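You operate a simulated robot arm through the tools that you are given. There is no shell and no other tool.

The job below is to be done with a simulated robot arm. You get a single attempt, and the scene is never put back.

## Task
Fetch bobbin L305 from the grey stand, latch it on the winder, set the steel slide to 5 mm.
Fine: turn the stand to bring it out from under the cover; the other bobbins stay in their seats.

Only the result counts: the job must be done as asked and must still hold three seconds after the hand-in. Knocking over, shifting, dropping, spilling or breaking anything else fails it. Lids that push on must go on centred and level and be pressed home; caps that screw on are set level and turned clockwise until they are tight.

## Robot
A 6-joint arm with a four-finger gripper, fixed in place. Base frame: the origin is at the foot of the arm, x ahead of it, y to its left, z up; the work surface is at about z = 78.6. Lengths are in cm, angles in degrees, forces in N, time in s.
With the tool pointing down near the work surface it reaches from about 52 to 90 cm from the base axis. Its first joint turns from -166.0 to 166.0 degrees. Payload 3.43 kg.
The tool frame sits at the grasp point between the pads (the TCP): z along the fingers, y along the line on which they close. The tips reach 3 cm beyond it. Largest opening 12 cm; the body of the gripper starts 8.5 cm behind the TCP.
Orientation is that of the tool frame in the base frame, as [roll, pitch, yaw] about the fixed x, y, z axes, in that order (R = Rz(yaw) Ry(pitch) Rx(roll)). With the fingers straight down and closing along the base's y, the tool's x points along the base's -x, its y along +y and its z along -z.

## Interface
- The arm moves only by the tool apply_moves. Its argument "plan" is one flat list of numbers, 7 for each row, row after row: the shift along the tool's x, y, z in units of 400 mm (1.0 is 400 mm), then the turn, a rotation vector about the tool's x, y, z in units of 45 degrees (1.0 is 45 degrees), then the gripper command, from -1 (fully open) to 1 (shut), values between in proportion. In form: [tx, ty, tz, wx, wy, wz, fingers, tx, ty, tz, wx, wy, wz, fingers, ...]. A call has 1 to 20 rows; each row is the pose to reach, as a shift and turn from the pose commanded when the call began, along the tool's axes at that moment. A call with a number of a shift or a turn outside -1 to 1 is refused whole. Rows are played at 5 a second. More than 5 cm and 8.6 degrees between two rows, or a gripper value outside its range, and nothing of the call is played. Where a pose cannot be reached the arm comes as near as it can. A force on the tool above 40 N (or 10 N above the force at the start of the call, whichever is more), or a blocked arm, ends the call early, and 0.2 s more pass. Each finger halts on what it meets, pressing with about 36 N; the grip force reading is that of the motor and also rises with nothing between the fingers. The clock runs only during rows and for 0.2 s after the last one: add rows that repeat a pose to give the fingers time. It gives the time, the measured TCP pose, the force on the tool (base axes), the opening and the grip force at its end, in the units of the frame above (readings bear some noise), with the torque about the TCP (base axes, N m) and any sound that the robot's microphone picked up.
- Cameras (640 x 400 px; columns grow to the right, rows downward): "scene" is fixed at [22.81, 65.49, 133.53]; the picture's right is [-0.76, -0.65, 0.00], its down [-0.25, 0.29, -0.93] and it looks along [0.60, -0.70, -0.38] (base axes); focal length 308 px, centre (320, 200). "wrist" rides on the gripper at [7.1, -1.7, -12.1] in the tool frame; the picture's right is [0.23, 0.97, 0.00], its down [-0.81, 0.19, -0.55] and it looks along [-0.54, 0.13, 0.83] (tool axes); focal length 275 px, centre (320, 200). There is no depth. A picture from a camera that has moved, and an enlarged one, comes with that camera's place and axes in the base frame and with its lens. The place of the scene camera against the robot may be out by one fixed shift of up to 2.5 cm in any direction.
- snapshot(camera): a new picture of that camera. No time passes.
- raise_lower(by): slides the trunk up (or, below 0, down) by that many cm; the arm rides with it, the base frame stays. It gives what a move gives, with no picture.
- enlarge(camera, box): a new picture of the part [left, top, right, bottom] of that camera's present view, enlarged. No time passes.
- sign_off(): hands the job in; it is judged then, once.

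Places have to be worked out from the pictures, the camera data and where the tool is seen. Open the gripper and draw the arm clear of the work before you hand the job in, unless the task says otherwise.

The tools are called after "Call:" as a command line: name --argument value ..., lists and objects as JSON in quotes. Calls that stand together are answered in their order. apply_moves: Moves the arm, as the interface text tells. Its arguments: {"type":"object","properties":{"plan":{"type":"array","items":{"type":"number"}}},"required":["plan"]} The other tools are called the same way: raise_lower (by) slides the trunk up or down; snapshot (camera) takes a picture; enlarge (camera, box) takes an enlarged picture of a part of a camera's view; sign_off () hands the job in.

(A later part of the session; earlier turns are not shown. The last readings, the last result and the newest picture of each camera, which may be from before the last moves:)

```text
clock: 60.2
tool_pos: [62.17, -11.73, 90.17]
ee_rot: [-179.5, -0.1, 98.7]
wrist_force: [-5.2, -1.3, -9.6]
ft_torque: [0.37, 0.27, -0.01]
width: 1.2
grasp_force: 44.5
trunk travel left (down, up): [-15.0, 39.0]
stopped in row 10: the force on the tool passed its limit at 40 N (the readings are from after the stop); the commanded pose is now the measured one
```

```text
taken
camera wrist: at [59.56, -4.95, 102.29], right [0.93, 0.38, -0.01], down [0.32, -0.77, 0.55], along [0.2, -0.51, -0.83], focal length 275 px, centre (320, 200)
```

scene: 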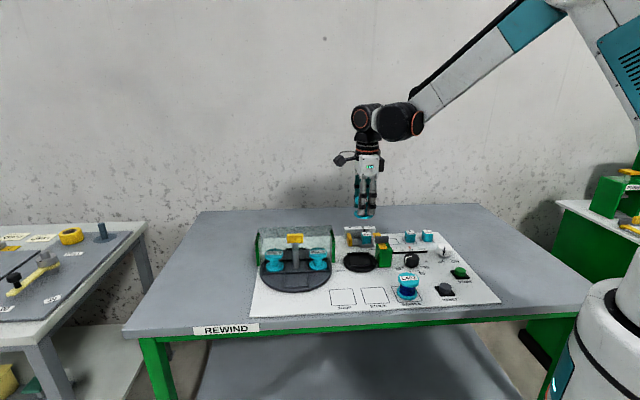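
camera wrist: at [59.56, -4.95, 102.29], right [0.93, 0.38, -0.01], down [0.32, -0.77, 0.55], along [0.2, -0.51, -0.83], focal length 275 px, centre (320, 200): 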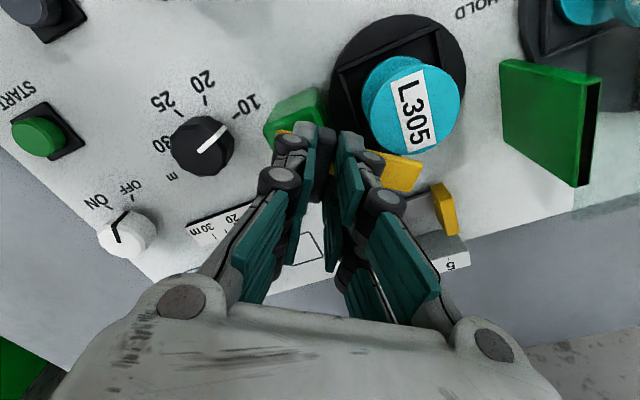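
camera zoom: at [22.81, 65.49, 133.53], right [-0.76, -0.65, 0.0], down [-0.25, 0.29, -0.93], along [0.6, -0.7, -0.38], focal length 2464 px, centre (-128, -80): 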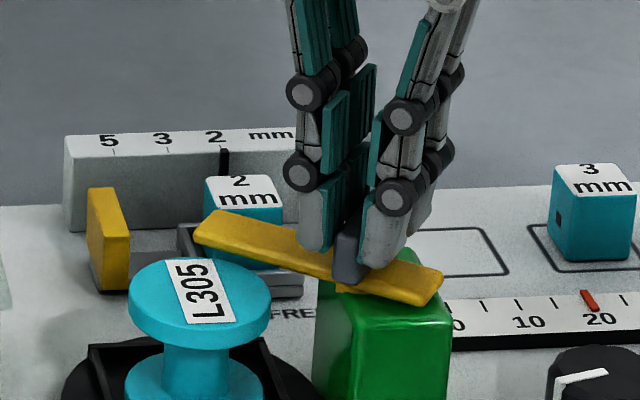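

The arm has swung about 54° and the load limit tripped because of a slight off-axis grip. Releasing and checking the centring before continuing.

Call:
apply_moves --plan '[0, 0, 0, 0, 0, 0, 0.4, 0, 0, 0, 0, 0, 0, 0.4, 0, 0, 0, 0, 0, 0, 0.4]'

Call:
apply_moves --plan '[0, 0, 0, 0, 0, 0, 0.4]'

Call:
apply_moves --plan '[0, 0, 0, 0, 0, 0, 0.4]'

Call:
enlarge --camera "wrist" --box '[240, 90, 400, 190]'

Call:
enlarge --camera "scene" --box '[336, 210, 416, 260]'

```text
clock: 61.0
tool_pos: [62.27, -11.79, 90.26]
ee_rot: [-179.7, -0.1, 98.8]
wrist_force: [0.0, -0.2, -0.6]
ft_torque: [-0.01, 0.03, -0.01]
width: 3.59
grasp_force: 0.1
trunk travel left (down, up): [-15.0, 39.0]
```

```text
clock: 61.4
tool_pos: [62.19, -11.66, 90.2]
ee_rot: [-179.8, -0.1, 98.8]
wrist_force: [0.1, -0.4, 0.3]
ft_torque: [0.01, -0.02, 0.02]
width: 3.57
grasp_force: 0.1
trunk travel left (down, up): [-15.0, 39.0]
```

```text
clock: 61.8
tool_pos: [62.26, -11.81, 90.32]
ee_rot: [-179.7, -0.1, 98.8]
wrist_force: [0.8, -0.3, -0.8]
ft_torque: [-0.01, 0.01, 0.02]
width: 3.61
grasp_force: 0.0
trunk travel left (down, up): [-15.0, 39.0]
```

```text
4.00 times, centred on (320, 140) of wrist
camera zoom: at [59.58, -4.9, 102.29], right [0.93, 0.38, 0.0], down [0.32, -0.77, 0.55], along [0.2, -0.51, -0.83], focal length 1101 px, centre (320, 440)
```

zoom: 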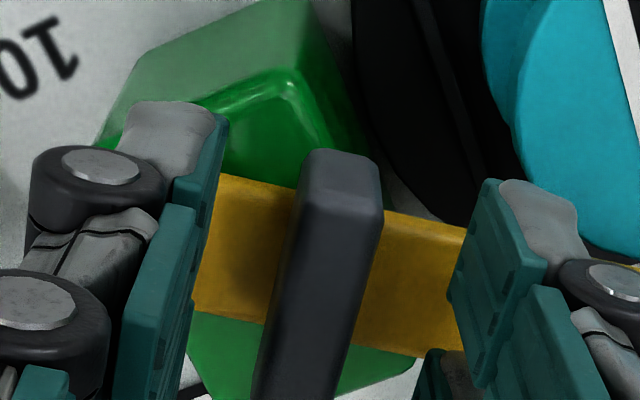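

```text
8.00 times, centred on (376, 235) of scene
camera zoom: at [22.81, 65.49, 133.53], right [-0.76, -0.65, 0.0], down [-0.25, 0.29, -0.93], along [0.6, -0.7, -0.38], focal length 2464 px, centre (-128, -80)
```

zoom: 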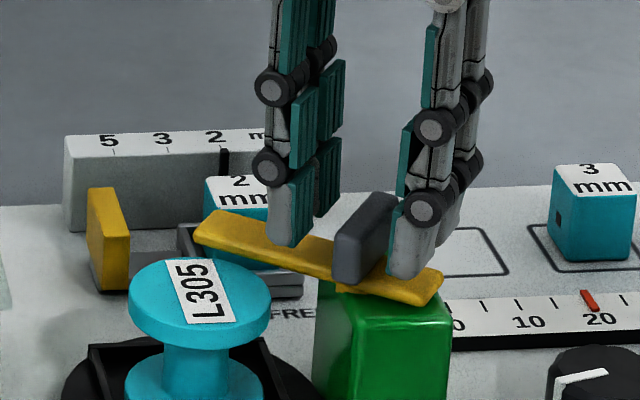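

Call:
enlarge --camera "wrist" --box '[260, 120, 388, 200]'

```text
5.00 times, centred on (324, 160) of wrist
camera zoom: at [59.58, -4.9, 102.29], right [0.93, 0.38, 0.0], down [0.32, -0.77, 0.55], along [0.2, -0.51, -0.83], focal length 1376 px, centre (300, 400)
```

zoom: 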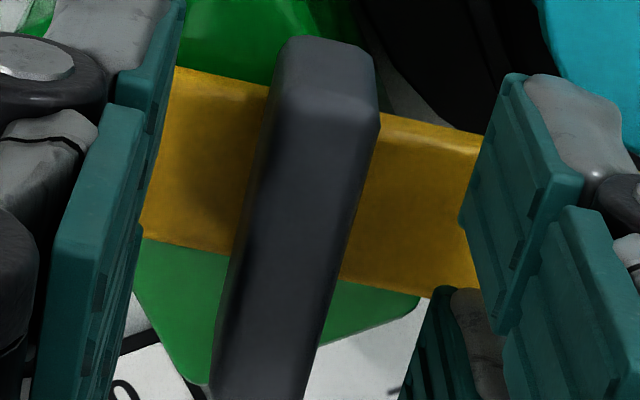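

The bar is centred between the fingers and the grip point is on the pivot within about 0.5 mm. Regripping and turning another 18°.

Call:
apply_moves --plan '[0, 0, 0, 0, 0, 0, 1, 0, 0, 0, 0, 0, 0, 1, 0, 0, 0, 0, 0, 0, 1, 0, 0, 0, 0, 0, 0, 1]'

Call:
apply_moves --plan '[0, 0, 0, 0, 0, -0.1, 1, 0, 0, 0, 0, 0, -0.2, 1, 0, 0, 0, 0, 0, -0.3, 1, 0, 0, 0, 0, 0, -0.4, 1, 0, 0, 0, 0, 0, -0.4, 1]'

Call:
enlarge --camera "scene" --box '[336, 210, 416, 260]'

```text
clock: 62.8
tool_pos: [62.25, -11.63, 90.25]
ee_rot: [-179.7, -0.2, 98.8]
wrist_force: [-8.6, 0.3, -7.6]
ft_torque: [-0.19, 0.24, -0.02]
width: 1.17
grasp_force: 44.6
trunk travel left (down, up): [-15.0, 39.0]
```

```text
clock: 64.0
tool_pos: [62.05, -11.85, 90.32]
ee_rot: [-179.7, -0.2, 116.8]
wrist_force: [-24.9, -0.4, -27.4]
ft_torque: [0.1, 0.68, -0.06]
width: 1.18
grasp_force: 45.1
trunk travel left (down, up): [-15.0, 39.0]
```

```text
8.00 times, centred on (376, 235) of scene
camera zoom: at [22.81, 65.49, 133.53], right [-0.76, -0.65, 0.0], down [-0.25, 0.29, -0.93], along [0.6, -0.7, -0.38], focal length 2464 px, centre (-128, -80)
```

zoom: 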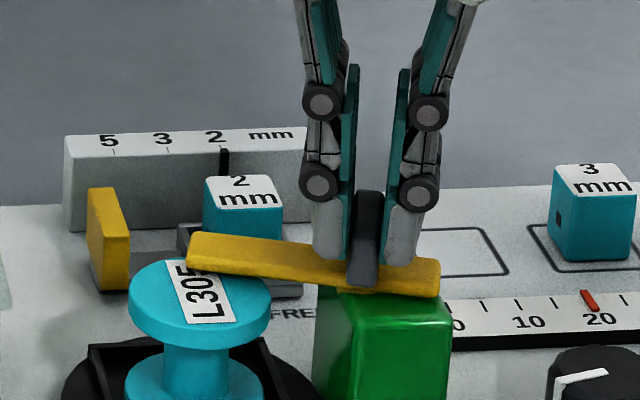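

The arm tip is coming over the bobbin, 72° turned and about 18° left. Regripping with a small correction, then turning the rest.

Call:
apply_moves --plan '[0, 0, 0, 0, 0, 0, 0.4, 0, 0, 0, 0, 0, 0, 0.4, -0.0023, -0.0026, 0, 0, 0, 0, 0.4, -0.0023, -0.0026, 0, 0, 0, 0, 1, -0.0023, -0.0026, 0, 0, 0, 0, 1, -0.0023, -0.0026, 0, 0, 0, 0, 1, -0.0023, -0.0026, 0, 0, 0, 0, 1]'

Call:
apply_moves --plan '[0, 0, 0, 0, 0, -0.1, 1, 0, 0, 0, 0, 0, -0.2, 1, 0, 0, 0, 0, 0, -0.3, 1, 0, 0, 0, 0, 0, -0.3, 1]'

Call:
enlarge --camera "scene" --box '[336, 210, 416, 260]'

```text
clock: 65.6
tool_pos: [62.22, -11.85, 90.27]
ee_rot: [-179.8, -0.1, 116.8]
wrist_force: [1.0, -0.9, 2.5]
ft_torque: [-0.04, -0.02, -0.04]
width: 1.2
grasp_force: 44.5
trunk travel left (down, up): [-15.0, 39.0]
```

```text
clock: 66.6
tool_pos: [62.04, -11.84, 90.43]
ee_rot: [-179.8, -0.2, 130.3]
wrist_force: [-5.4, 2.2, 12.4]
ft_torque: [-0.65, -0.39, 0.04]
width: 1.19
grasp_force: 44.9
trunk travel left (down, up): [-15.0, 39.0]
```

```text
8.00 times, centred on (376, 235) of scene
camera zoom: at [22.81, 65.49, 133.53], right [-0.76, -0.65, 0.0], down [-0.25, 0.29, -0.93], along [0.6, -0.7, -0.38], focal length 2464 px, centre (-128, -80)
```

zoom: 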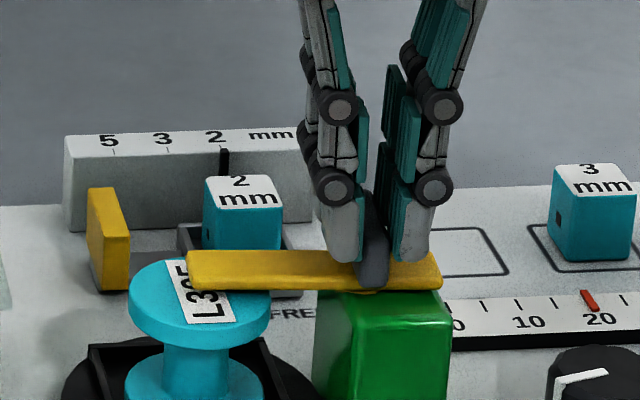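

85° turned with low load. Turning in small increments to 90°, and slightly beyond to find the stop or a click.

Call:
apply_moves --plan '[0, 0, 0, 0, 0, -0.05, 1, 0, 0, 0, 0, 0, -0.1, 1, 0, 0, 0, 0, 0, -0.1, 1]'

Call:
enlarge --camera "scene" --box '[336, 210, 416, 260]'

Call:
snapshot --camera "wrist"

```text
clock: 67.4
tool_pos: [62.13, -11.91, 90.25]
ee_rot: [-179.8, -0.3, 134.8]
wrist_force: [-18.0, 2.5, -12.0]
ft_torque: [-0.65, -0.29, 0.01]
width: 1.18
grasp_force: 45.0
trunk travel left (down, up): [-15.0, 39.0]
```

```text
8.00 times, centred on (376, 235) of scene
camera zoom: at [22.81, 65.49, 133.53], right [-0.76, -0.65, 0.0], down [-0.25, 0.29, -0.93], along [0.6, -0.7, -0.38], focal length 2464 px, centre (-128, -80)
```

zoom: 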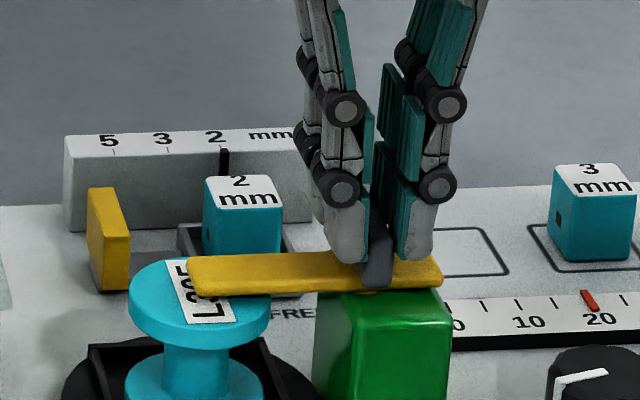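

```text
taken
camera wrist: at [55.99, -8.01, 102.35], right [0.53, 0.85, 0.0], down [0.71, -0.44, 0.55], along [0.46, -0.29, -0.84], focal length 275 px, centre (320, 200)
```

wrist: 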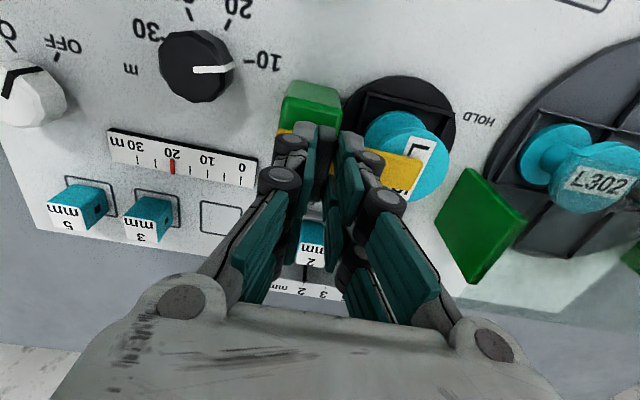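

The arm is at 90°, lying over L305, with no stop felt yet. I'll regrip to unload and then probe a few degrees further for an end stop.

Call:
apply_moves --plan '[0, 0, 0, 0, 0, 0, 0.4, 0, 0, 0, 0, 0, 0, 0.4, -0.0018, -0.0035, 0, 0, 0, 0, 0.4, -0.0018, -0.0035, 0, 0, 0, 0, 1, -0.0018, -0.0035, 0, 0, 0, 0, 1, -0.0018, -0.0035, 0, 0, 0, 0, 1, -0.0018, -0.0035, 0, 0, 0, 0, 1]'

Call:
apply_moves --plan '[0, 0, 0, 0, 0, -0.05, 1, 0, 0, 0, 0, 0, -0.05, 1]'

Call:
enlarge --camera "scene" --box '[336, 210, 416, 260]'

```text
clock: 69.0
tool_pos: [62.33, -12.1, 90.3]
ee_rot: [-179.8, -0.3, 134.9]
wrist_force: [13.1, 5.1, 9.9]
ft_torque: [0.49, -0.02, 0.01]
width: 1.19
grasp_force: 45.1
trunk travel left (down, up): [-15.0, 39.0]
```

```text
clock: 69.6
tool_pos: [62.21, -12.03, 90.31]
ee_rot: [-179.8, -0.2, 137.1]
wrist_force: [20.6, 5.8, 19.5]
ft_torque: [0.4, -0.35, -1.84]
width: 1.21
grasp_force: 45.1
trunk travel left (down, up): [-15.0, 39.0]
```

```text
8.00 times, centred on (376, 235) of scene
camera zoom: at [22.81, 65.49, 133.53], right [-0.76, -0.65, 0.0], down [-0.25, 0.29, -0.93], along [0.6, -0.7, -0.38], focal length 2464 px, centre (-128, -80)
```

zoom: 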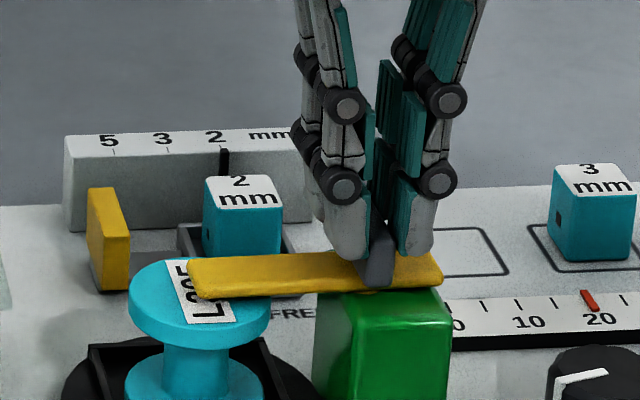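

Torque about z jumped to −1.84 N·m, so the latch is at its HOLD stop (~91–92°). Releasing and lifting clear.

Call:
apply_moves --plan '[0, 0, 0, 0, 0, 0, 0.4, 0, 0, 0, 0, 0, 0, 0.2, 0, 0, 0, 0, 0, 0, 0.2, 0, 0, -0.05, 0, 0, 0, 0.2, 0, 0, -0.125, 0, 0, 0, 0, 0, 0, -0.225, 0, 0, 0, 0, 0, 0, -0.3, 0, 0, 0, 0, 0, 0, -0.3, 0, 0, 0, 0]'

Call:
enlarge --camera "scene" --box '[336, 210, 416, 260]'

Call:
snapshot --camera "wrist"

Call:
enlarge --camera "wrist" --box '[240, 60, 440, 185]'

```text
clock: 71.4
tool_pos: [61.98, -12.01, 102.24]
ee_rot: [-179.7, -0.2, 137.2]
wrist_force: [0.3, 0.0, -0.4]
ft_torque: [0.02, -0.01, 0.0]
width: 5.99
grasp_force: 0.0
trunk travel left (down, up): [-15.0, 39.0]
```

```text
8.00 times, centred on (376, 235) of scene
camera zoom: at [22.81, 65.49, 133.53], right [-0.76, -0.65, 0.0], down [-0.25, 0.29, -0.93], along [0.6, -0.7, -0.38], focal length 2464 px, centre (-128, -80)
```

zoom: 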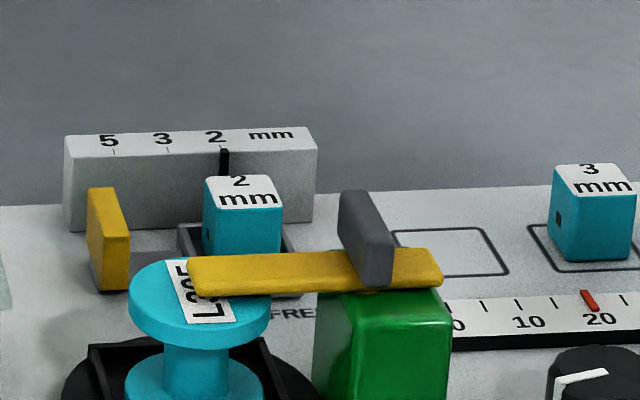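

```text
taken
camera wrist: at [55.73, -8.39, 114.35], right [0.49, 0.87, 0.0], down [0.73, -0.41, 0.55], along [0.48, -0.27, -0.84], focal length 275 px, centre (320, 200)
```

wrist: 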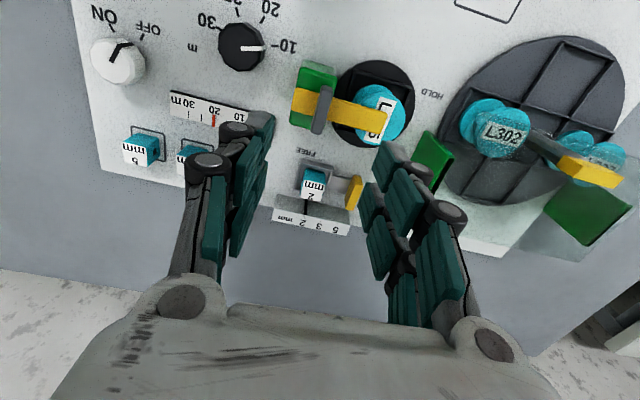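

```text
3.20 times, centred on (340, 122) of wrist
camera zoom: at [55.73, -8.39, 114.35], right [0.49, 0.87, 0.0], down [0.73, -0.41, 0.55], along [0.48, -0.27, -0.84], focal length 881 px, centre (256, 448)
```

zoom: 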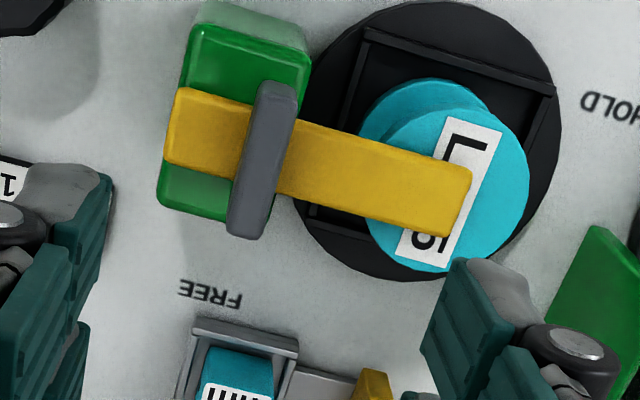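

The latch is closed over L305. Next is the slide. I'll move over its right side and turn the closed gripper so it can push the steel tray toward 5, which keeps well away from the cover. First I'll get a good view of the tray, pointer and scale.

Call:
apply_moves --plan '[-0.0338, -0.0089, 0.0131, 0, 0, 0.125, 0, -0.0675, -0.0178, 0.0263, 0, 0, 0.25, 0, -0.1013, -0.0266, 0.0394, 0, 0, 0.375, 0, -0.135, -0.0355, 0.0525, 0, 0, 0.5, 0, -0.1688, -0.0444, 0.0656, 0, 0, 0.625, 0.5, -0.2025, -0.0533, 0.0788, 0, 0, 0.75, 1, -0.2363, -0.0621, 0.0919, 0, 0, 0.875, 1, -0.27, -0.071, 0.105, 0, 0, 1.0, 1, -0.27, -0.071, 0.105, 0, 0, 1.0, 1]'

Call:
apply_moves --plan '[0, 0, 0, 0, 0, 0.125, 1, 0, 0, 0, 0, 0, 0.25, 1, 0, 0, 0, 0, 0, 0.375, 1, 0, 0, 0, 0, 0, 0.5, 1, 0, 0, 0, 0, 0, 0.625, 1, 0, 0, 0, 0, 0, 0.75, 1, 0, 0, 0, 0, 0, 0.875, 1, 0, 0, 0, 0, 0, 1.0, 1, 0, 0, 0, 0, 0, 1.0, 1]'

Call:
snapshot --camera "wrist"

Call:
enlarge --camera "wrist" --box '[220, 30, 420, 155]'

Call:
enlarge --camera "scene" --box '[336, 200, 416, 250]'

```text
clock: 73.4
tool_pos: [67.88, -21.46, 97.88]
ee_rot: [-179.7, 0.0, 92.1]
wrist_force: [-0.1, -0.4, -0.8]
ft_torque: [0.03, 0.02, -0.01]
width: 0.0
grasp_force: 33.3
trunk travel left (down, up): [-15.0, 39.0]
```

```text
clock: 75.4
tool_pos: [68.07, -21.4, 97.98]
ee_rot: [-179.8, 0.1, 47.0]
wrist_force: [-0.7, -0.2, -0.8]
ft_torque: [0.01, 0.01, 0.01]
width: 0.0
grasp_force: 33.1
trunk travel left (down, up): [-15.0, 39.0]
```

```text
taken
camera wrist: at [71.87, -15.02, 109.98], right [0.87, -0.5, 0.0], down [-0.41, -0.72, 0.55], along [-0.28, -0.48, -0.83], focal length 275 px, centre (320, 200)
```

wrist: 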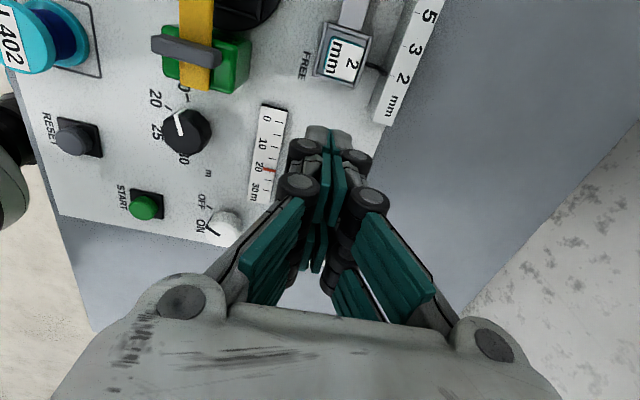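

```text
3.20 times, centred on (320, 92) of wrist
camera zoom: at [71.87, -15.02, 109.98], right [0.87, -0.5, 0.0], down [-0.41, -0.72, 0.55], along [-0.28, -0.48, -0.83], focal length 881 px, centre (320, 544)
```

zoom: 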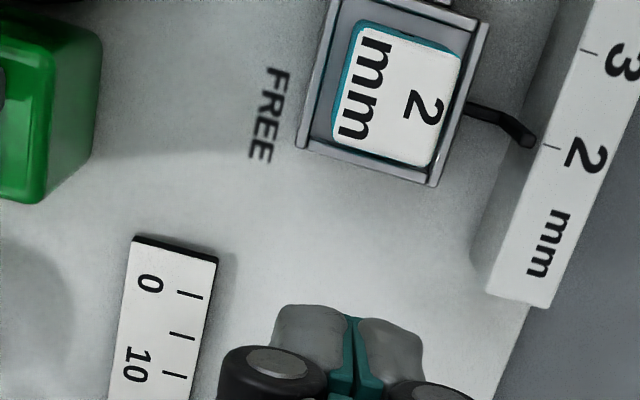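

```text
8.00 times, centred on (376, 225) of scene
camera zoom: at [22.81, 65.49, 133.53], right [-0.76, -0.65, 0.0], down [-0.25, 0.29, -0.93], along [0.6, -0.7, -0.38], focal length 2464 px, centre (-128, 0)
```

zoom: 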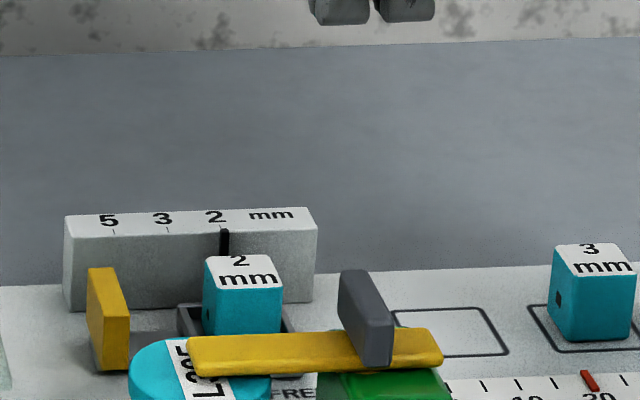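

The pointer rod runs from the tray to the 2 tick, and the ticks are about 2.47 cm apart, so the slide must travel about 4.9 cm toward the stand. The tray's right edge is at s≈35.35, measuring s along the slide direction. I'll lower the closed fingers just to its right.

Call:
apply_moves --plan '[-0.0369, 0.0173, 0, 0, 0, 0.044, 1, -0.0369, 0.0173, 0.08, 0, 0, 0.044, 1, -0.0369, 0.0173, 0.16, 0, 0, 0.044, 1, -0.0369, 0.0173, 0.24, 0, 0, 0.044, 1, -0.0369, 0.0173, 0.31, 0, 0, 0.044, 1, -0.0369, 0.0173, 0.345, 0, 0, 0.044, 1, -0.0369, 0.0173, 0.345, 0, 0, 0.044, 1]'

Call:
snapshot --camera "wrist"

Call:
enlarge --camera "scene" --box '[336, 200, 432, 260]'

Call:
enlarge --camera "wrist" --box '[240, 70, 440, 195]'

```text
clock: 77.0
tool_pos: [67.92, -23.03, 84.1]
ee_rot: [-179.9, 0.2, 45.1]
wrist_force: [0.7, -0.1, -0.2]
ft_torque: [0.05, -0.01, 0.02]
width: 0.0
grasp_force: 33.6
trunk travel left (down, up): [-15.0, 39.0]
```

```text
taken
camera wrist: at [71.77, -16.74, 96.15], right [0.85, -0.52, 0.0], down [-0.43, -0.71, 0.55], along [-0.29, -0.47, -0.83], focal length 275 px, centre (320, 200)
```

wrist: 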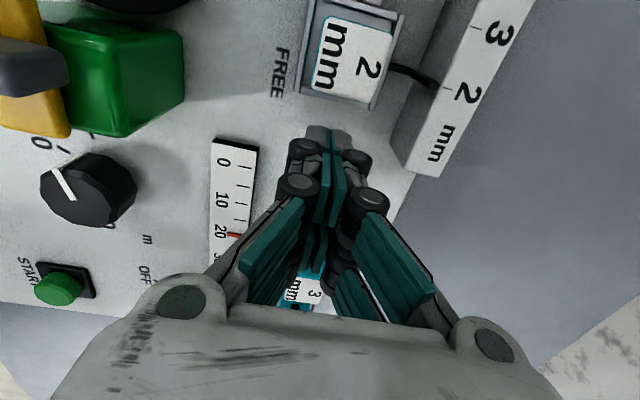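

```text
6.67 times, centred on (384, 230) of scene
camera zoom: at [22.81, 65.49, 133.53], right [-0.76, -0.65, 0.0], down [-0.25, 0.29, -0.93], along [0.6, -0.7, -0.38], focal length 2054 px, centre (-107, 0)
```

zoom: 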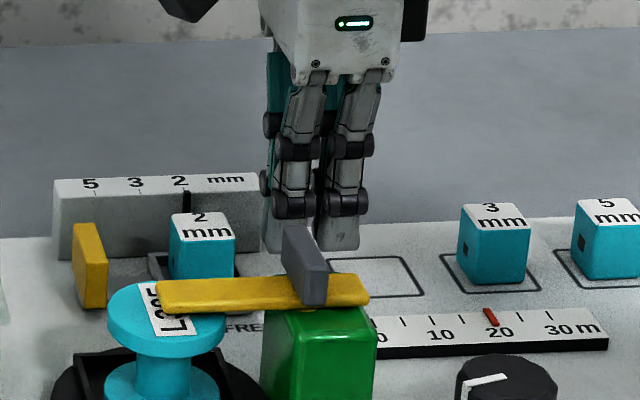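

```text
3.20 times, centred on (340, 132) of wrist
camera zoom: at [71.77, -16.74, 96.15], right [0.85, -0.52, 0.0], down [-0.43, -0.71, 0.55], along [-0.29, -0.47, -0.83], focal length 881 px, centre (256, 416)
```

zoom: 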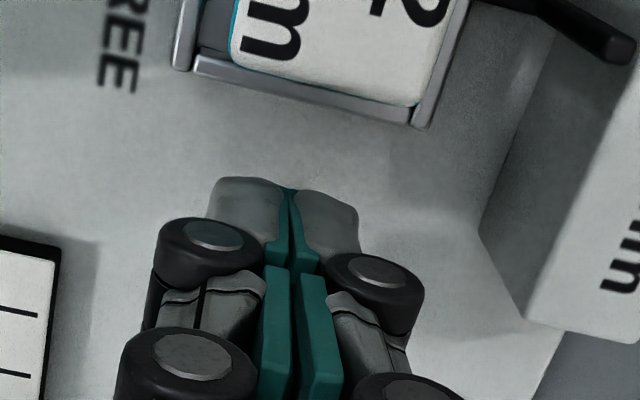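

The fingers are in line with the tray, with a visual gap of about 1.2 cm. Lowering the tips to z≈79.5.

Call:
apply_moves --plan '[0, 0, 0.015, 0, 0, 0, 1, 0, 0, 0.03, 0, 0, 0, 1, 0, 0, 0.04, 0, 0, 0, 1, 0, 0, 0.04, 0, 0, 0, 1]'

Call:
enlarge --camera "scene" --box '[336, 200, 432, 260]'

```text
clock: 78.0
tool_pos: [67.66, -22.84, 82.67]
ee_rot: [-179.9, 0.2, 45.2]
wrist_force: [0.4, -1.0, 0.4]
ft_torque: [0.01, -0.01, 0.0]
width: 0.01
grasp_force: 33.4
trunk travel left (down, up): [-15.0, 39.0]
```

```text
6.67 times, centred on (384, 230) of scene
camera zoom: at [22.81, 65.49, 133.53], right [-0.76, -0.65, 0.0], down [-0.25, 0.29, -0.93], along [0.6, -0.7, -0.38], focal length 2054 px, centre (-107, 0)
```

zoom: 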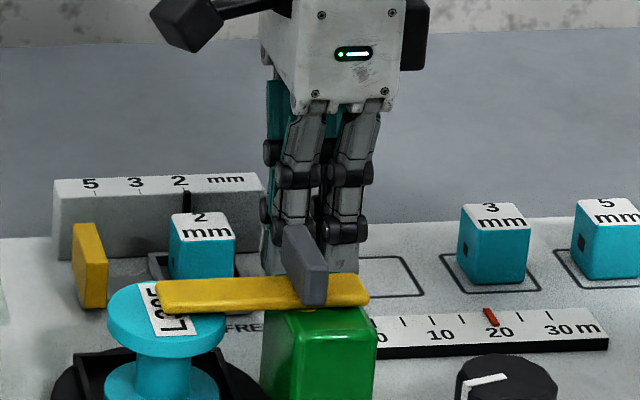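

No contact with the board. I'll advance toward the tray in small steps (+tool x) and watch for contact.

Call:
apply_moves --plan '[0.0125, 0, 0, 0, 0, 0, 1, 0.025, 0, 0, 0, 0, 0, 1, 0.025, 0, 0, 0, 0, 0, 1]'

Call:
apply_moves --plan '[0.005, 0, 0, 0, 0, 0, 1, 0.01, 0, 0, 0, 0, 0, 1, 0.01, 0, 0, 0, 0, 0, 1]'

Call:
enlarge --camera "wrist" --box '[240, 50, 440, 175]'

Call:
enlarge --camera "scene" --box '[336, 200, 432, 260]'

```text
clock: 78.8
tool_pos: [68.28, -22.23, 82.64]
ee_rot: [-179.8, 0.2, 45.2]
wrist_force: [0.1, -0.8, 0.2]
ft_torque: [0.0, 0.0, -0.01]
width: 0.01
grasp_force: 33.4
trunk travel left (down, up): [-15.0, 39.0]
```

```text
clock: 79.6
tool_pos: [68.63, -21.85, 82.73]
ee_rot: [-179.7, 0.3, 45.0]
wrist_force: [-1.8, -0.8, -0.3]
ft_torque: [0.0, 0.04, 0.06]
width: 0.61
grasp_force: 33.9
trunk travel left (down, up): [-15.0, 39.0]
```

```text
3.20 times, centred on (340, 112) of wrist
camera zoom: at [72.56, -15.69, 94.74], right [0.85, -0.52, 0.0], down [-0.43, -0.71, 0.55], along [-0.29, -0.47, -0.83], focal length 881 px, centre (256, 480)
```

zoom: 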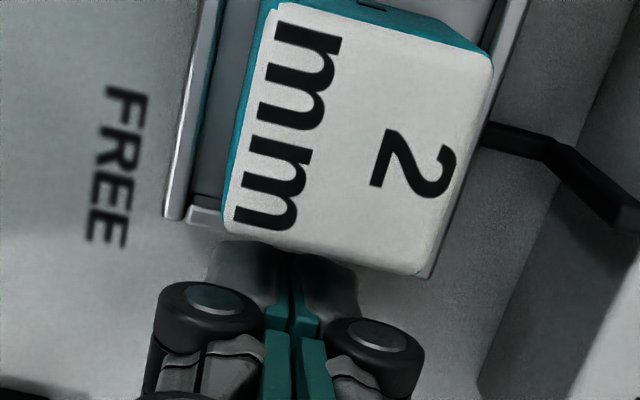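

```text
6.67 times, centred on (384, 230) of scene
camera zoom: at [22.81, 65.49, 133.53], right [-0.76, -0.65, 0.0], down [-0.25, 0.29, -0.93], along [0.6, -0.7, -0.38], focal length 2054 px, centre (-107, 0)
```

zoom: 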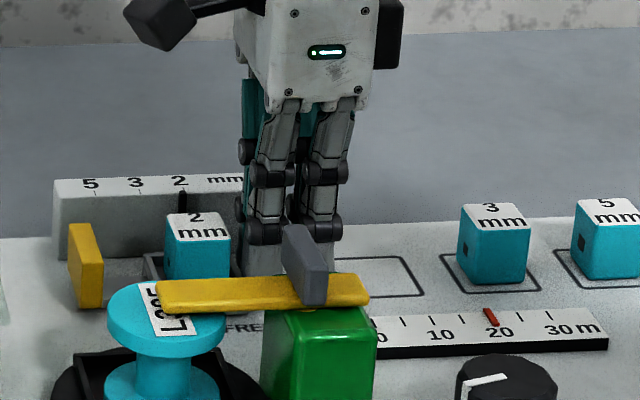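

The tray has begun to move (tab and pointer shifted slightly left), but the fingers read 0.6 cm apart. I'll hold still and re-read before pushing more.

Call:
apply_moves --plan '[0, 0, 0, 0, 0, 0, 1, 0, 0, 0, 0, 0, 0, 1]'

Call:
enlarge --camera "scene" --box '[344, 222, 392, 252]'

Call:
snapshot --camera "wrist"

Call:
enlarge --camera "wrist" --box '[280, 90, 376, 150]'

```text
clock: 80.2
tool_pos: [68.58, -21.99, 82.76]
ee_rot: [-179.8, 0.3, 45.1]
wrist_force: [-0.5, -0.9, -0.3]
ft_torque: [-0.02, 0.01, -0.02]
width: 0.01
grasp_force: 33.3
trunk travel left (down, up): [-15.0, 39.0]
```

```text
13.33 times, centred on (368, 237) of scene
camera zoom: at [22.81, 65.49, 133.53], right [-0.76, -0.65, 0.0], down [-0.25, 0.29, -0.93], along [0.6, -0.7, -0.38], focal length 4107 px, centre (-320, -293)
```

zoom: 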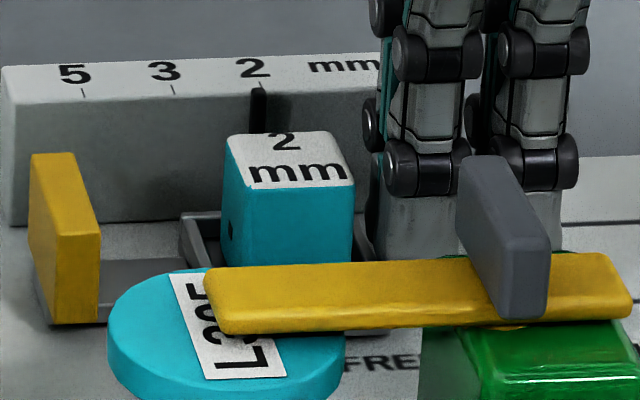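

```text
taken
camera wrist: at [72.56, -15.69, 94.74], right [0.85, -0.52, 0.0], down [-0.43, -0.71, 0.55], along [-0.29, -0.47, -0.83], focal length 275 px, centre (320, 200)
```

wrist: 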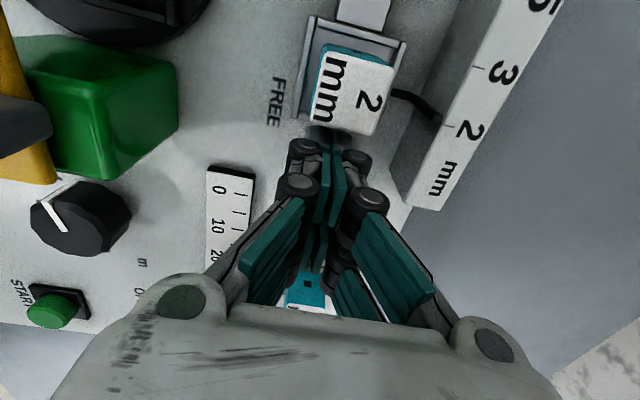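

```text
6.67 times, centred on (328, 120) of wrist
camera zoom: at [72.56, -15.69, 94.74], right [0.85, -0.52, 0.0], down [-0.43, -0.71, 0.55], along [-0.29, -0.47, -0.83], focal length 1835 px, centre (267, 733)
```

zoom: 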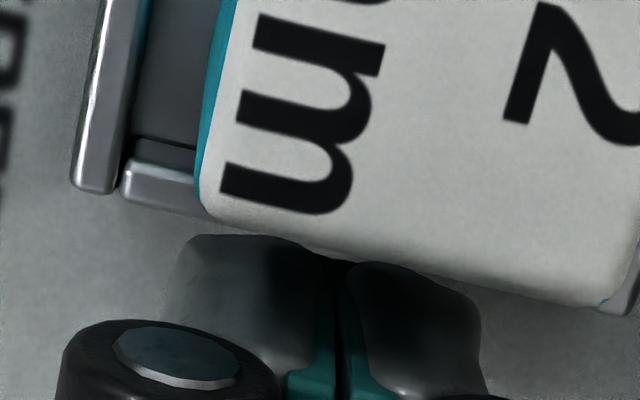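

That was a transient: the fingers are closed again and the tray sits at the wall of the fingertips. Now I'll push slowly, about 4 cm at 1.25 cm/s.

Call:
apply_moves --plan '[0.00625, 0, 0, 0, 0, 0, 1, 0.0125, 0, 0, 0, 0, 0, 1, 0.01875, 0, 0, 0, 0, 0, 1, 0.025, 0, 0, 0, 0, 0, 1, 0.03125, 0, 0, 0, 0, 0, 1, 0.0375, 0, 0, 0, 0, 0, 1, 0.04375, 0, 0, 0, 0, 0, 1, 0.05, 0, 0, 0, 0, 0, 1, 0.05, 0, 0, 0, 0, 0, 1]'

Call:
enlarge --camera "scene" --box '[336, 217, 400, 257]'

Call:
snapshot --camera "wrist"

```text
clock: 82.2
tool_pos: [69.92, -20.58, 82.51]
ee_rot: [-179.9, 0.2, 45.1]
wrist_force: [-0.2, 0.1, -0.2]
ft_torque: [-0.03, -0.01, 0.02]
width: 0.0
grasp_force: 33.4
trunk travel left (down, up): [-15.0, 39.0]
```

```text
10.00 times, centred on (368, 237) of scene
camera zoom: at [22.81, 65.49, 133.53], right [-0.76, -0.65, 0.0], down [-0.25, 0.29, -0.93], along [0.6, -0.7, -0.38], focal length 3080 px, centre (-160, -170)
```

zoom: 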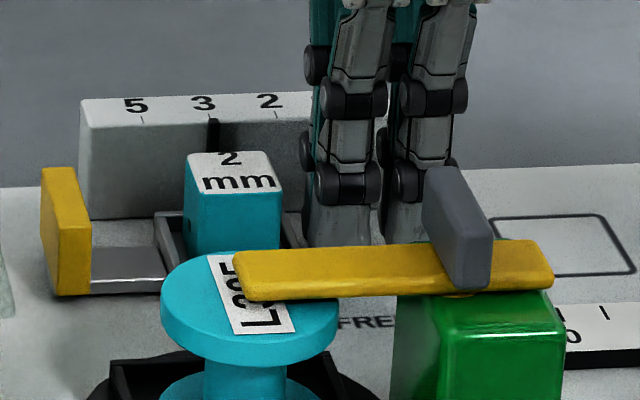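

```text
taken
camera wrist: at [73.86, -14.29, 94.56], right [0.85, -0.52, 0.0], down [-0.43, -0.71, 0.55], along [-0.29, -0.47, -0.83], focal length 275 px, centre (320, 200)
```

wrist: 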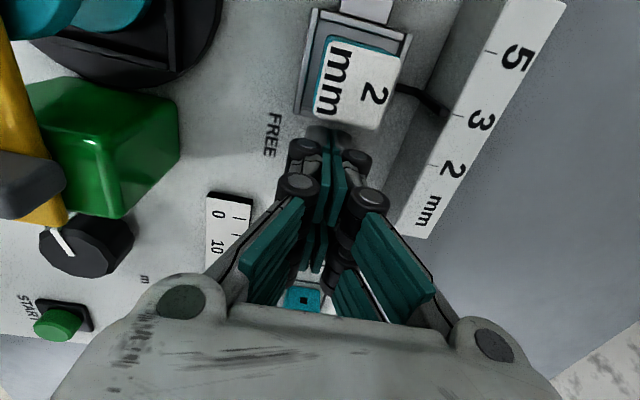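

The slide moves smoothly and the pointer is just short of 3, with about 2.6 cm to go. Pushing 2.2 cm more, slowly.

Call:
apply_moves --plan '[0.00625, 0, 0, 0, 0, 0, 1, 0.0125, 0, 0, 0, 0, 0, 1, 0.01875, 0, 0, 0, 0, 0, 1, 0.025, 0, 0, 0, 0, 0, 1, 0.03125, 0, 0, 0, 0, 0, 1, 0.0375, 0, 0, 0, 0, 0, 1, 0.04375, 0, 0, 0, 0, 0, 1, 0.05, 0, 0, 0, 0, 0, 1, 0.055, 0, 0, 0, 0, 0, 1, 0.055, 0, 0, 0, 0, 0, 1]'

Call:
enlarge --camera "scene" --box '[336, 217, 384, 247]'

Call:
snapshot --camera "wrist"

Call:
enlarge --camera "wrist" --box '[380, 50, 540, 150]'

```text
clock: 84.4
tool_pos: [71.45, -19.05, 82.58]
ee_rot: [-179.8, 0.2, 45.1]
wrist_force: [-0.7, -0.1, 0.1]
ft_torque: [-0.01, -0.03, -0.04]
width: 0.0
grasp_force: 33.2
trunk travel left (down, up): [-15.0, 39.0]
```

```text
13.33 times, centred on (360, 232) of scene
camera zoom: at [22.81, 65.49, 133.53], right [-0.76, -0.65, 0.0], down [-0.25, 0.29, -0.93], along [0.6, -0.7, -0.38], focal length 4107 px, centre (-213, -227)
```

zoom: 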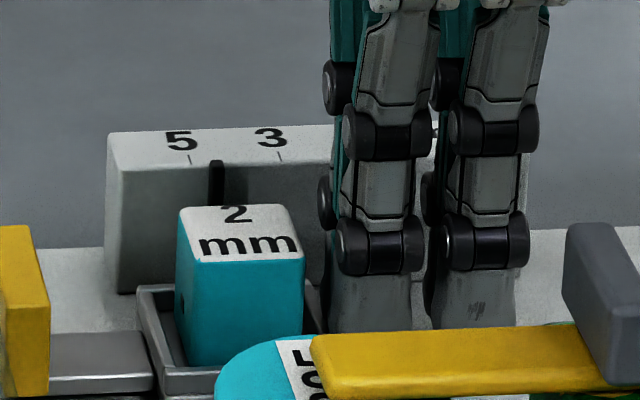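

```text
taken
camera wrist: at [75.47, -12.77, 94.59], right [0.85, -0.52, 0.0], down [-0.43, -0.71, 0.55], along [-0.29, -0.47, -0.83], focal length 275 px, centre (320, 200)
```

wrist: 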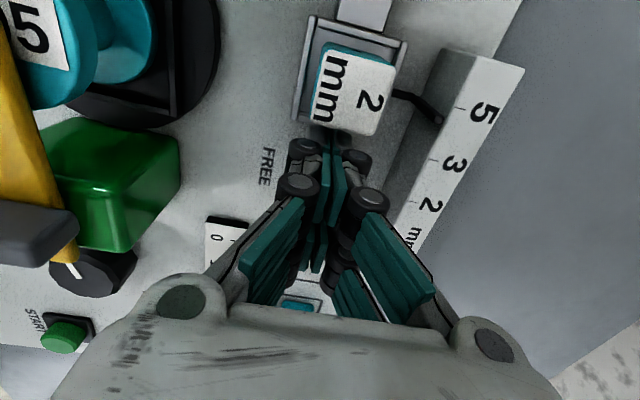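

```text
4.00 times, centred on (460, 100) of wrist
camera zoom: at [75.47, -12.77, 94.59], right [0.85, -0.52, 0.0], down [-0.43, -0.71, 0.55], along [-0.29, -0.47, -0.83], focal length 1101 px, centre (-240, 600)
```

zoom: 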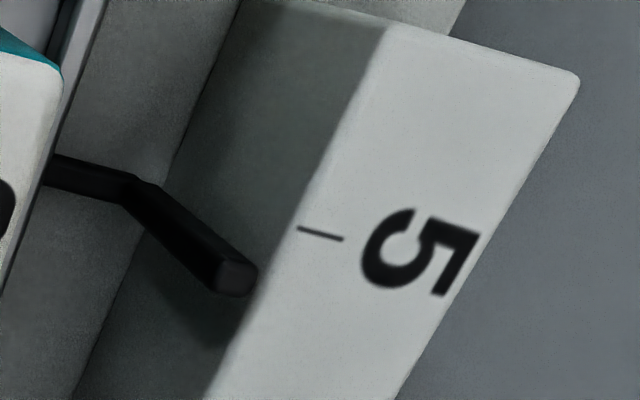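

The pointer is about 0.7 cm short of the 5 tick. Zooming right in to measure precisely before the final push.

Call:
enlarge --camera "scene" --box '[342, 224, 362, 236]'

Call:
enlarge --camera "wrist" --box '[410, 85, 490, 135]'

```text
16.00 times, centred on (352, 230) of scene
camera zoom: at [22.81, 65.49, 133.53], right [-0.76, -0.65, 0.0], down [-0.25, 0.29, -0.93], along [0.6, -0.7, -0.38], focal length 4928 px, centre (-192, -280)
```

zoom: 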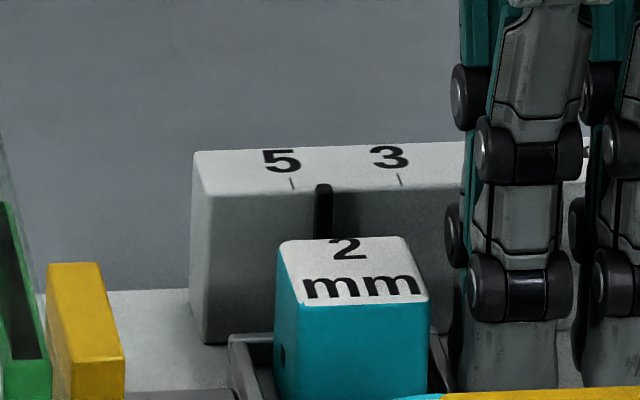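

```text
8.00 times, centred on (450, 110) of wrist
camera zoom: at [75.47, -12.77, 94.59], right [0.85, -0.52, 0.0], down [-0.43, -0.71, 0.55], along [-0.29, -0.47, -0.83], focal length 2202 px, centre (-720, 920)
```

zoom: 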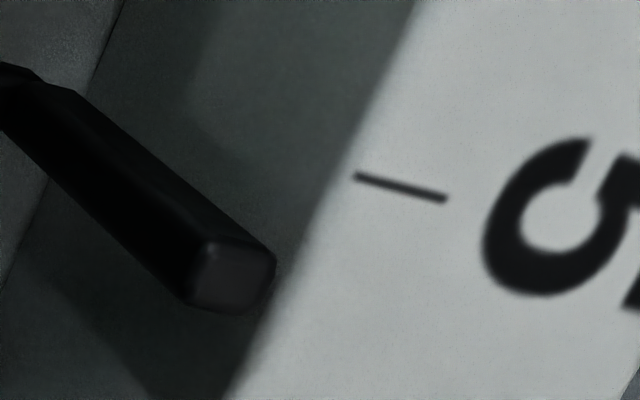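

Both views agree the pointer needs about 0.65 cm more. I'll push 0.55 cm first, then measure again.

Call:
apply_moves --plan '[0.0035, 0, 0, 0, 0, 0, 1, 0.007, 0, 0, 0, 0, 0, 1, 0.0105, 0, 0, 0, 0, 0, 1, 0.01375, 0, 0, 0, 0, 0, 1, 0.01375, 0, 0, 0, 0, 0, 1]'

Call:
enlarge --camera "scene" --box '[342, 224, 362, 236]'

Call:
snapshot --camera "wrist"

Call:
enlarge --camera "wrist" --box '[410, 85, 490, 135]'

```text
clock: 85.6
tool_pos: [72.03, -18.55, 82.57]
ee_rot: [-179.8, 0.1, 45.0]
wrist_force: [-0.9, -0.1, 0.6]
ft_torque: [0.02, 0.03, -0.02]
width: 0.0
grasp_force: 33.8
trunk travel left (down, up): [-15.0, 39.0]
```

```text
16.00 times, centred on (352, 230) of scene
camera zoom: at [22.81, 65.49, 133.53], right [-0.76, -0.65, 0.0], down [-0.25, 0.29, -0.93], along [0.6, -0.7, -0.38], focal length 4928 px, centre (-192, -280)
```

zoom: 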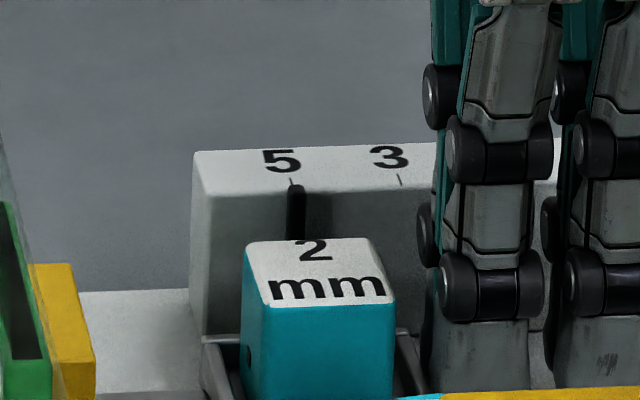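

```text
taken
camera wrist: at [75.93, -12.33, 94.62], right [0.85, -0.52, 0.0], down [-0.43, -0.71, 0.55], along [-0.29, -0.47, -0.83], focal length 275 px, centre (320, 200)
```

wrist: 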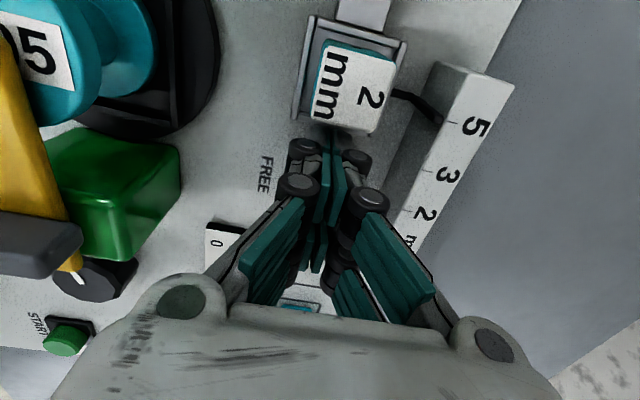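

```text
8.00 times, centred on (450, 110) of wrist
camera zoom: at [75.93, -12.33, 94.62], right [0.85, -0.52, 0.0], down [-0.43, -0.71, 0.55], along [-0.29, -0.47, -0.83], focal length 2202 px, centre (-720, 920)
```

zoom: 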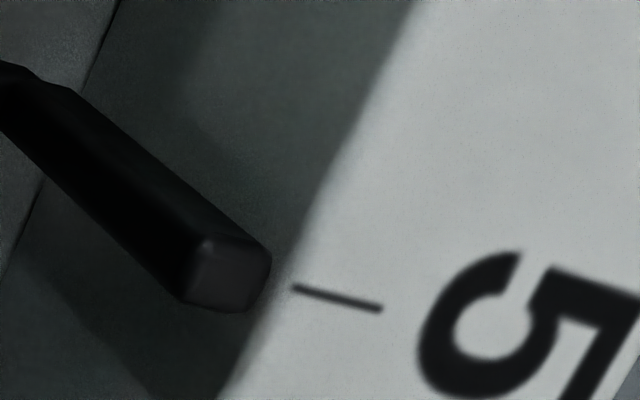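

The pointer now lines up with the 5 tick within about half a millimetre in both views. Backing the fingers straight off the tray, then lifting clear.

Call:
apply_moves --plan '[-0.0125, 0, 0, 0, 0, 0, 1, -0.04, 0, 0, 0, 0, 0, 1, -0.05, 0, -0.05, 0, 0, 0, 1, -0.05, 0, -0.15, 0, 0, 0, 1, -0.05, 0, -0.25, 0, 0, 0, 1, -0.05, 0, -0.35, 0, 0, 0, 1, -0.05, 0, -0.35, 0, 0, 0, 1]'

Call:
enlarge --camera "scene" --box '[342, 224, 362, 236]'

Call:
snapshot --camera "wrist"

Call:
snapshot --camera "scene"

```text
clock: 87.2
tool_pos: [70.83, -19.75, 96.72]
ee_rot: [-179.9, 0.1, 45.1]
wrist_force: [-0.8, 0.0, -0.6]
ft_torque: [0.0, 0.0, 0.01]
width: 0.03
grasp_force: 33.0
trunk travel left (down, up): [-15.0, 39.0]
```

```text
16.00 times, centred on (352, 230) of scene
camera zoom: at [22.81, 65.49, 133.53], right [-0.76, -0.65, 0.0], down [-0.25, 0.29, -0.93], along [0.6, -0.7, -0.38], focal length 4928 px, centre (-192, -280)
```

zoom: 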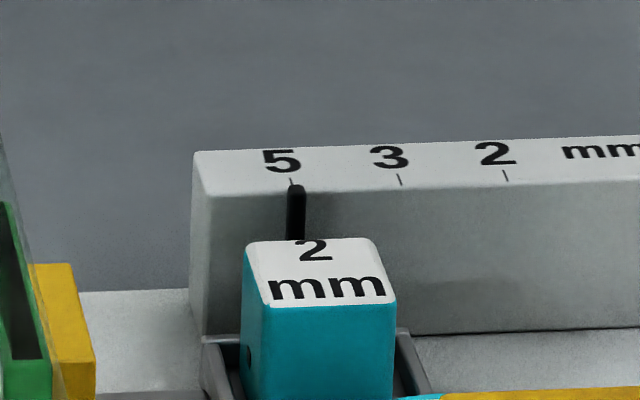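

```text
taken
camera wrist: at [74.65, -13.33, 108.67], right [0.85, -0.52, 0.0], down [-0.43, -0.71, 0.55], along [-0.29, -0.47, -0.83], focal length 275 px, centre (320, 200)
```

wrist: 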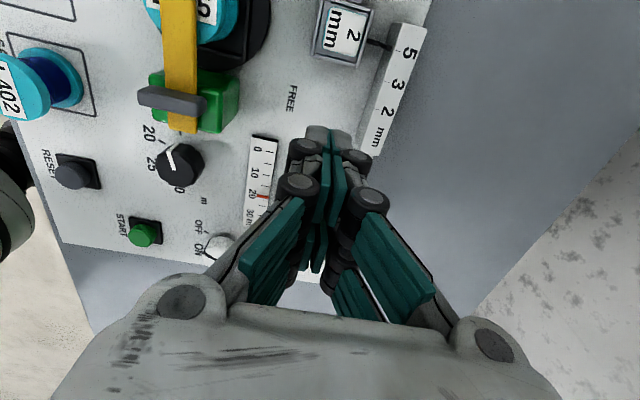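

```text
taken
```

scene: 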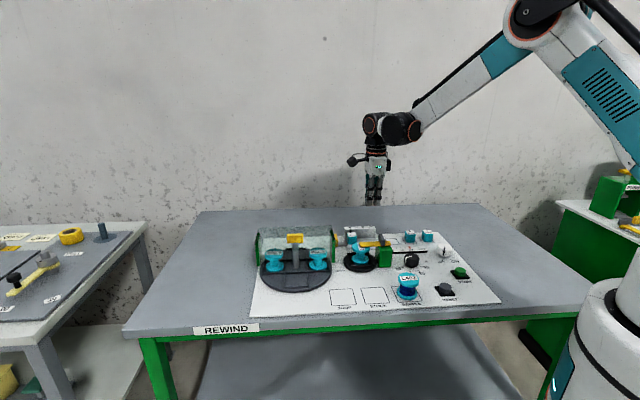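

The slide stayed put at 5. I'll open the gripper, raise the arm well clear, and do a final check of everything.

Call:
apply_moves --plan '[0, 0, -0.1, 0, 0, 0, 0.5, 0, 0, -0.2, 0, 0, 0, 0, -0.05, 0, -0.3, 0, 0, 0, -0.5, -0.1, 0, -0.4, 0, 0, 0, -1, -0.15, 0, -0.5, 0, 0, 0, -1, -0.2, 0, -0.58, 0, 0, 0, -1, -0.2, 0, -0.58, 0, 0, 0, -1]'

Call:
snapshot --camera "wrist"

Call:
enlarge --camera "scene" --box '[336, 215, 416, 275]'

Call:
enlarge --camera "scene" --box '[240, 215, 368, 300]'

Call:
enlarge --camera "scene" --box '[370, 220, 506, 305]'

```text
clock: 88.8
tool_pos: [65.09, -25.83, 119.78]
ee_rot: [-179.9, 0.2, 45.1]
wrist_force: [-0.5, -0.2, 0.6]
ft_torque: [0.0, -0.02, -0.06]
width: 12.01
grasp_force: 0.0
trunk travel left (down, up): [-15.0, 39.0]
```

```text
taken
camera wrist: at [69.03, -19.48, 131.71], right [0.85, -0.52, 0.0], down [-0.43, -0.71, 0.55], along [-0.29, -0.47, -0.83], focal length 275 px, centre (320, 200)
```

wrist: 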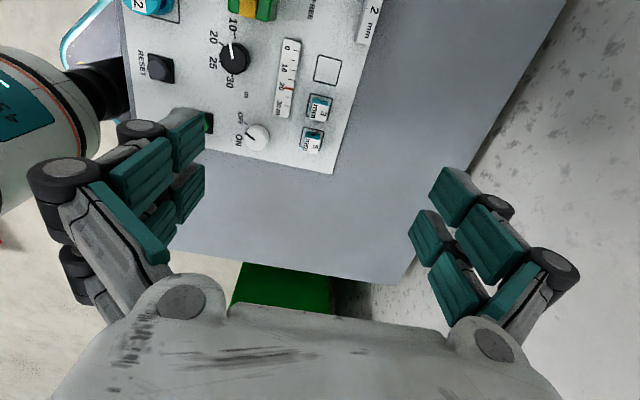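

```text
6.67 times, centred on (376, 245) of scene
camera zoom: at [22.81, 65.49, 133.53], right [-0.76, -0.65, 0.0], down [-0.25, 0.29, -0.93], along [0.6, -0.7, -0.38], focal length 2054 px, centre (-53, -100)
```

zoom: 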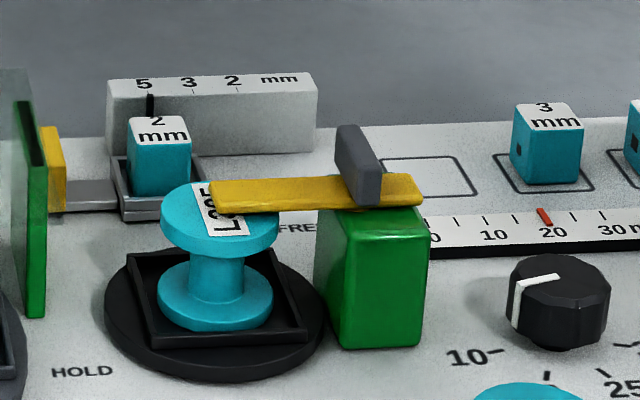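

```text
4.71 times, centred on (304, 258) of scene
camera zoom: at [22.81, 65.49, 133.53], right [-0.76, -0.65, 0.0], down [-0.25, 0.29, -0.93], along [0.6, -0.7, -0.38], focal length 1450 px, centre (395, -71)
```

zoom: 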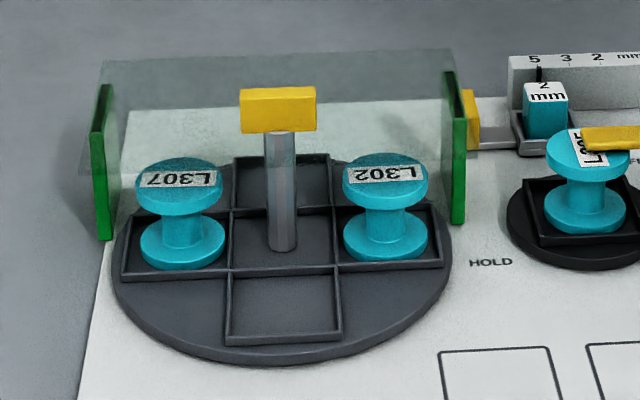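

```text
4.71 times, centred on (438, 262) of scene
camera zoom: at [22.81, 65.49, 133.53], right [-0.76, -0.65, 0.0], down [-0.25, 0.29, -0.93], along [0.6, -0.7, -0.38], focal length 1450 px, centre (-235, -94)
```

zoom: 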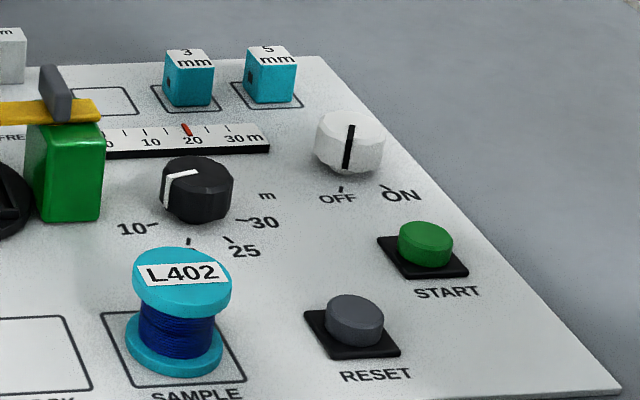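

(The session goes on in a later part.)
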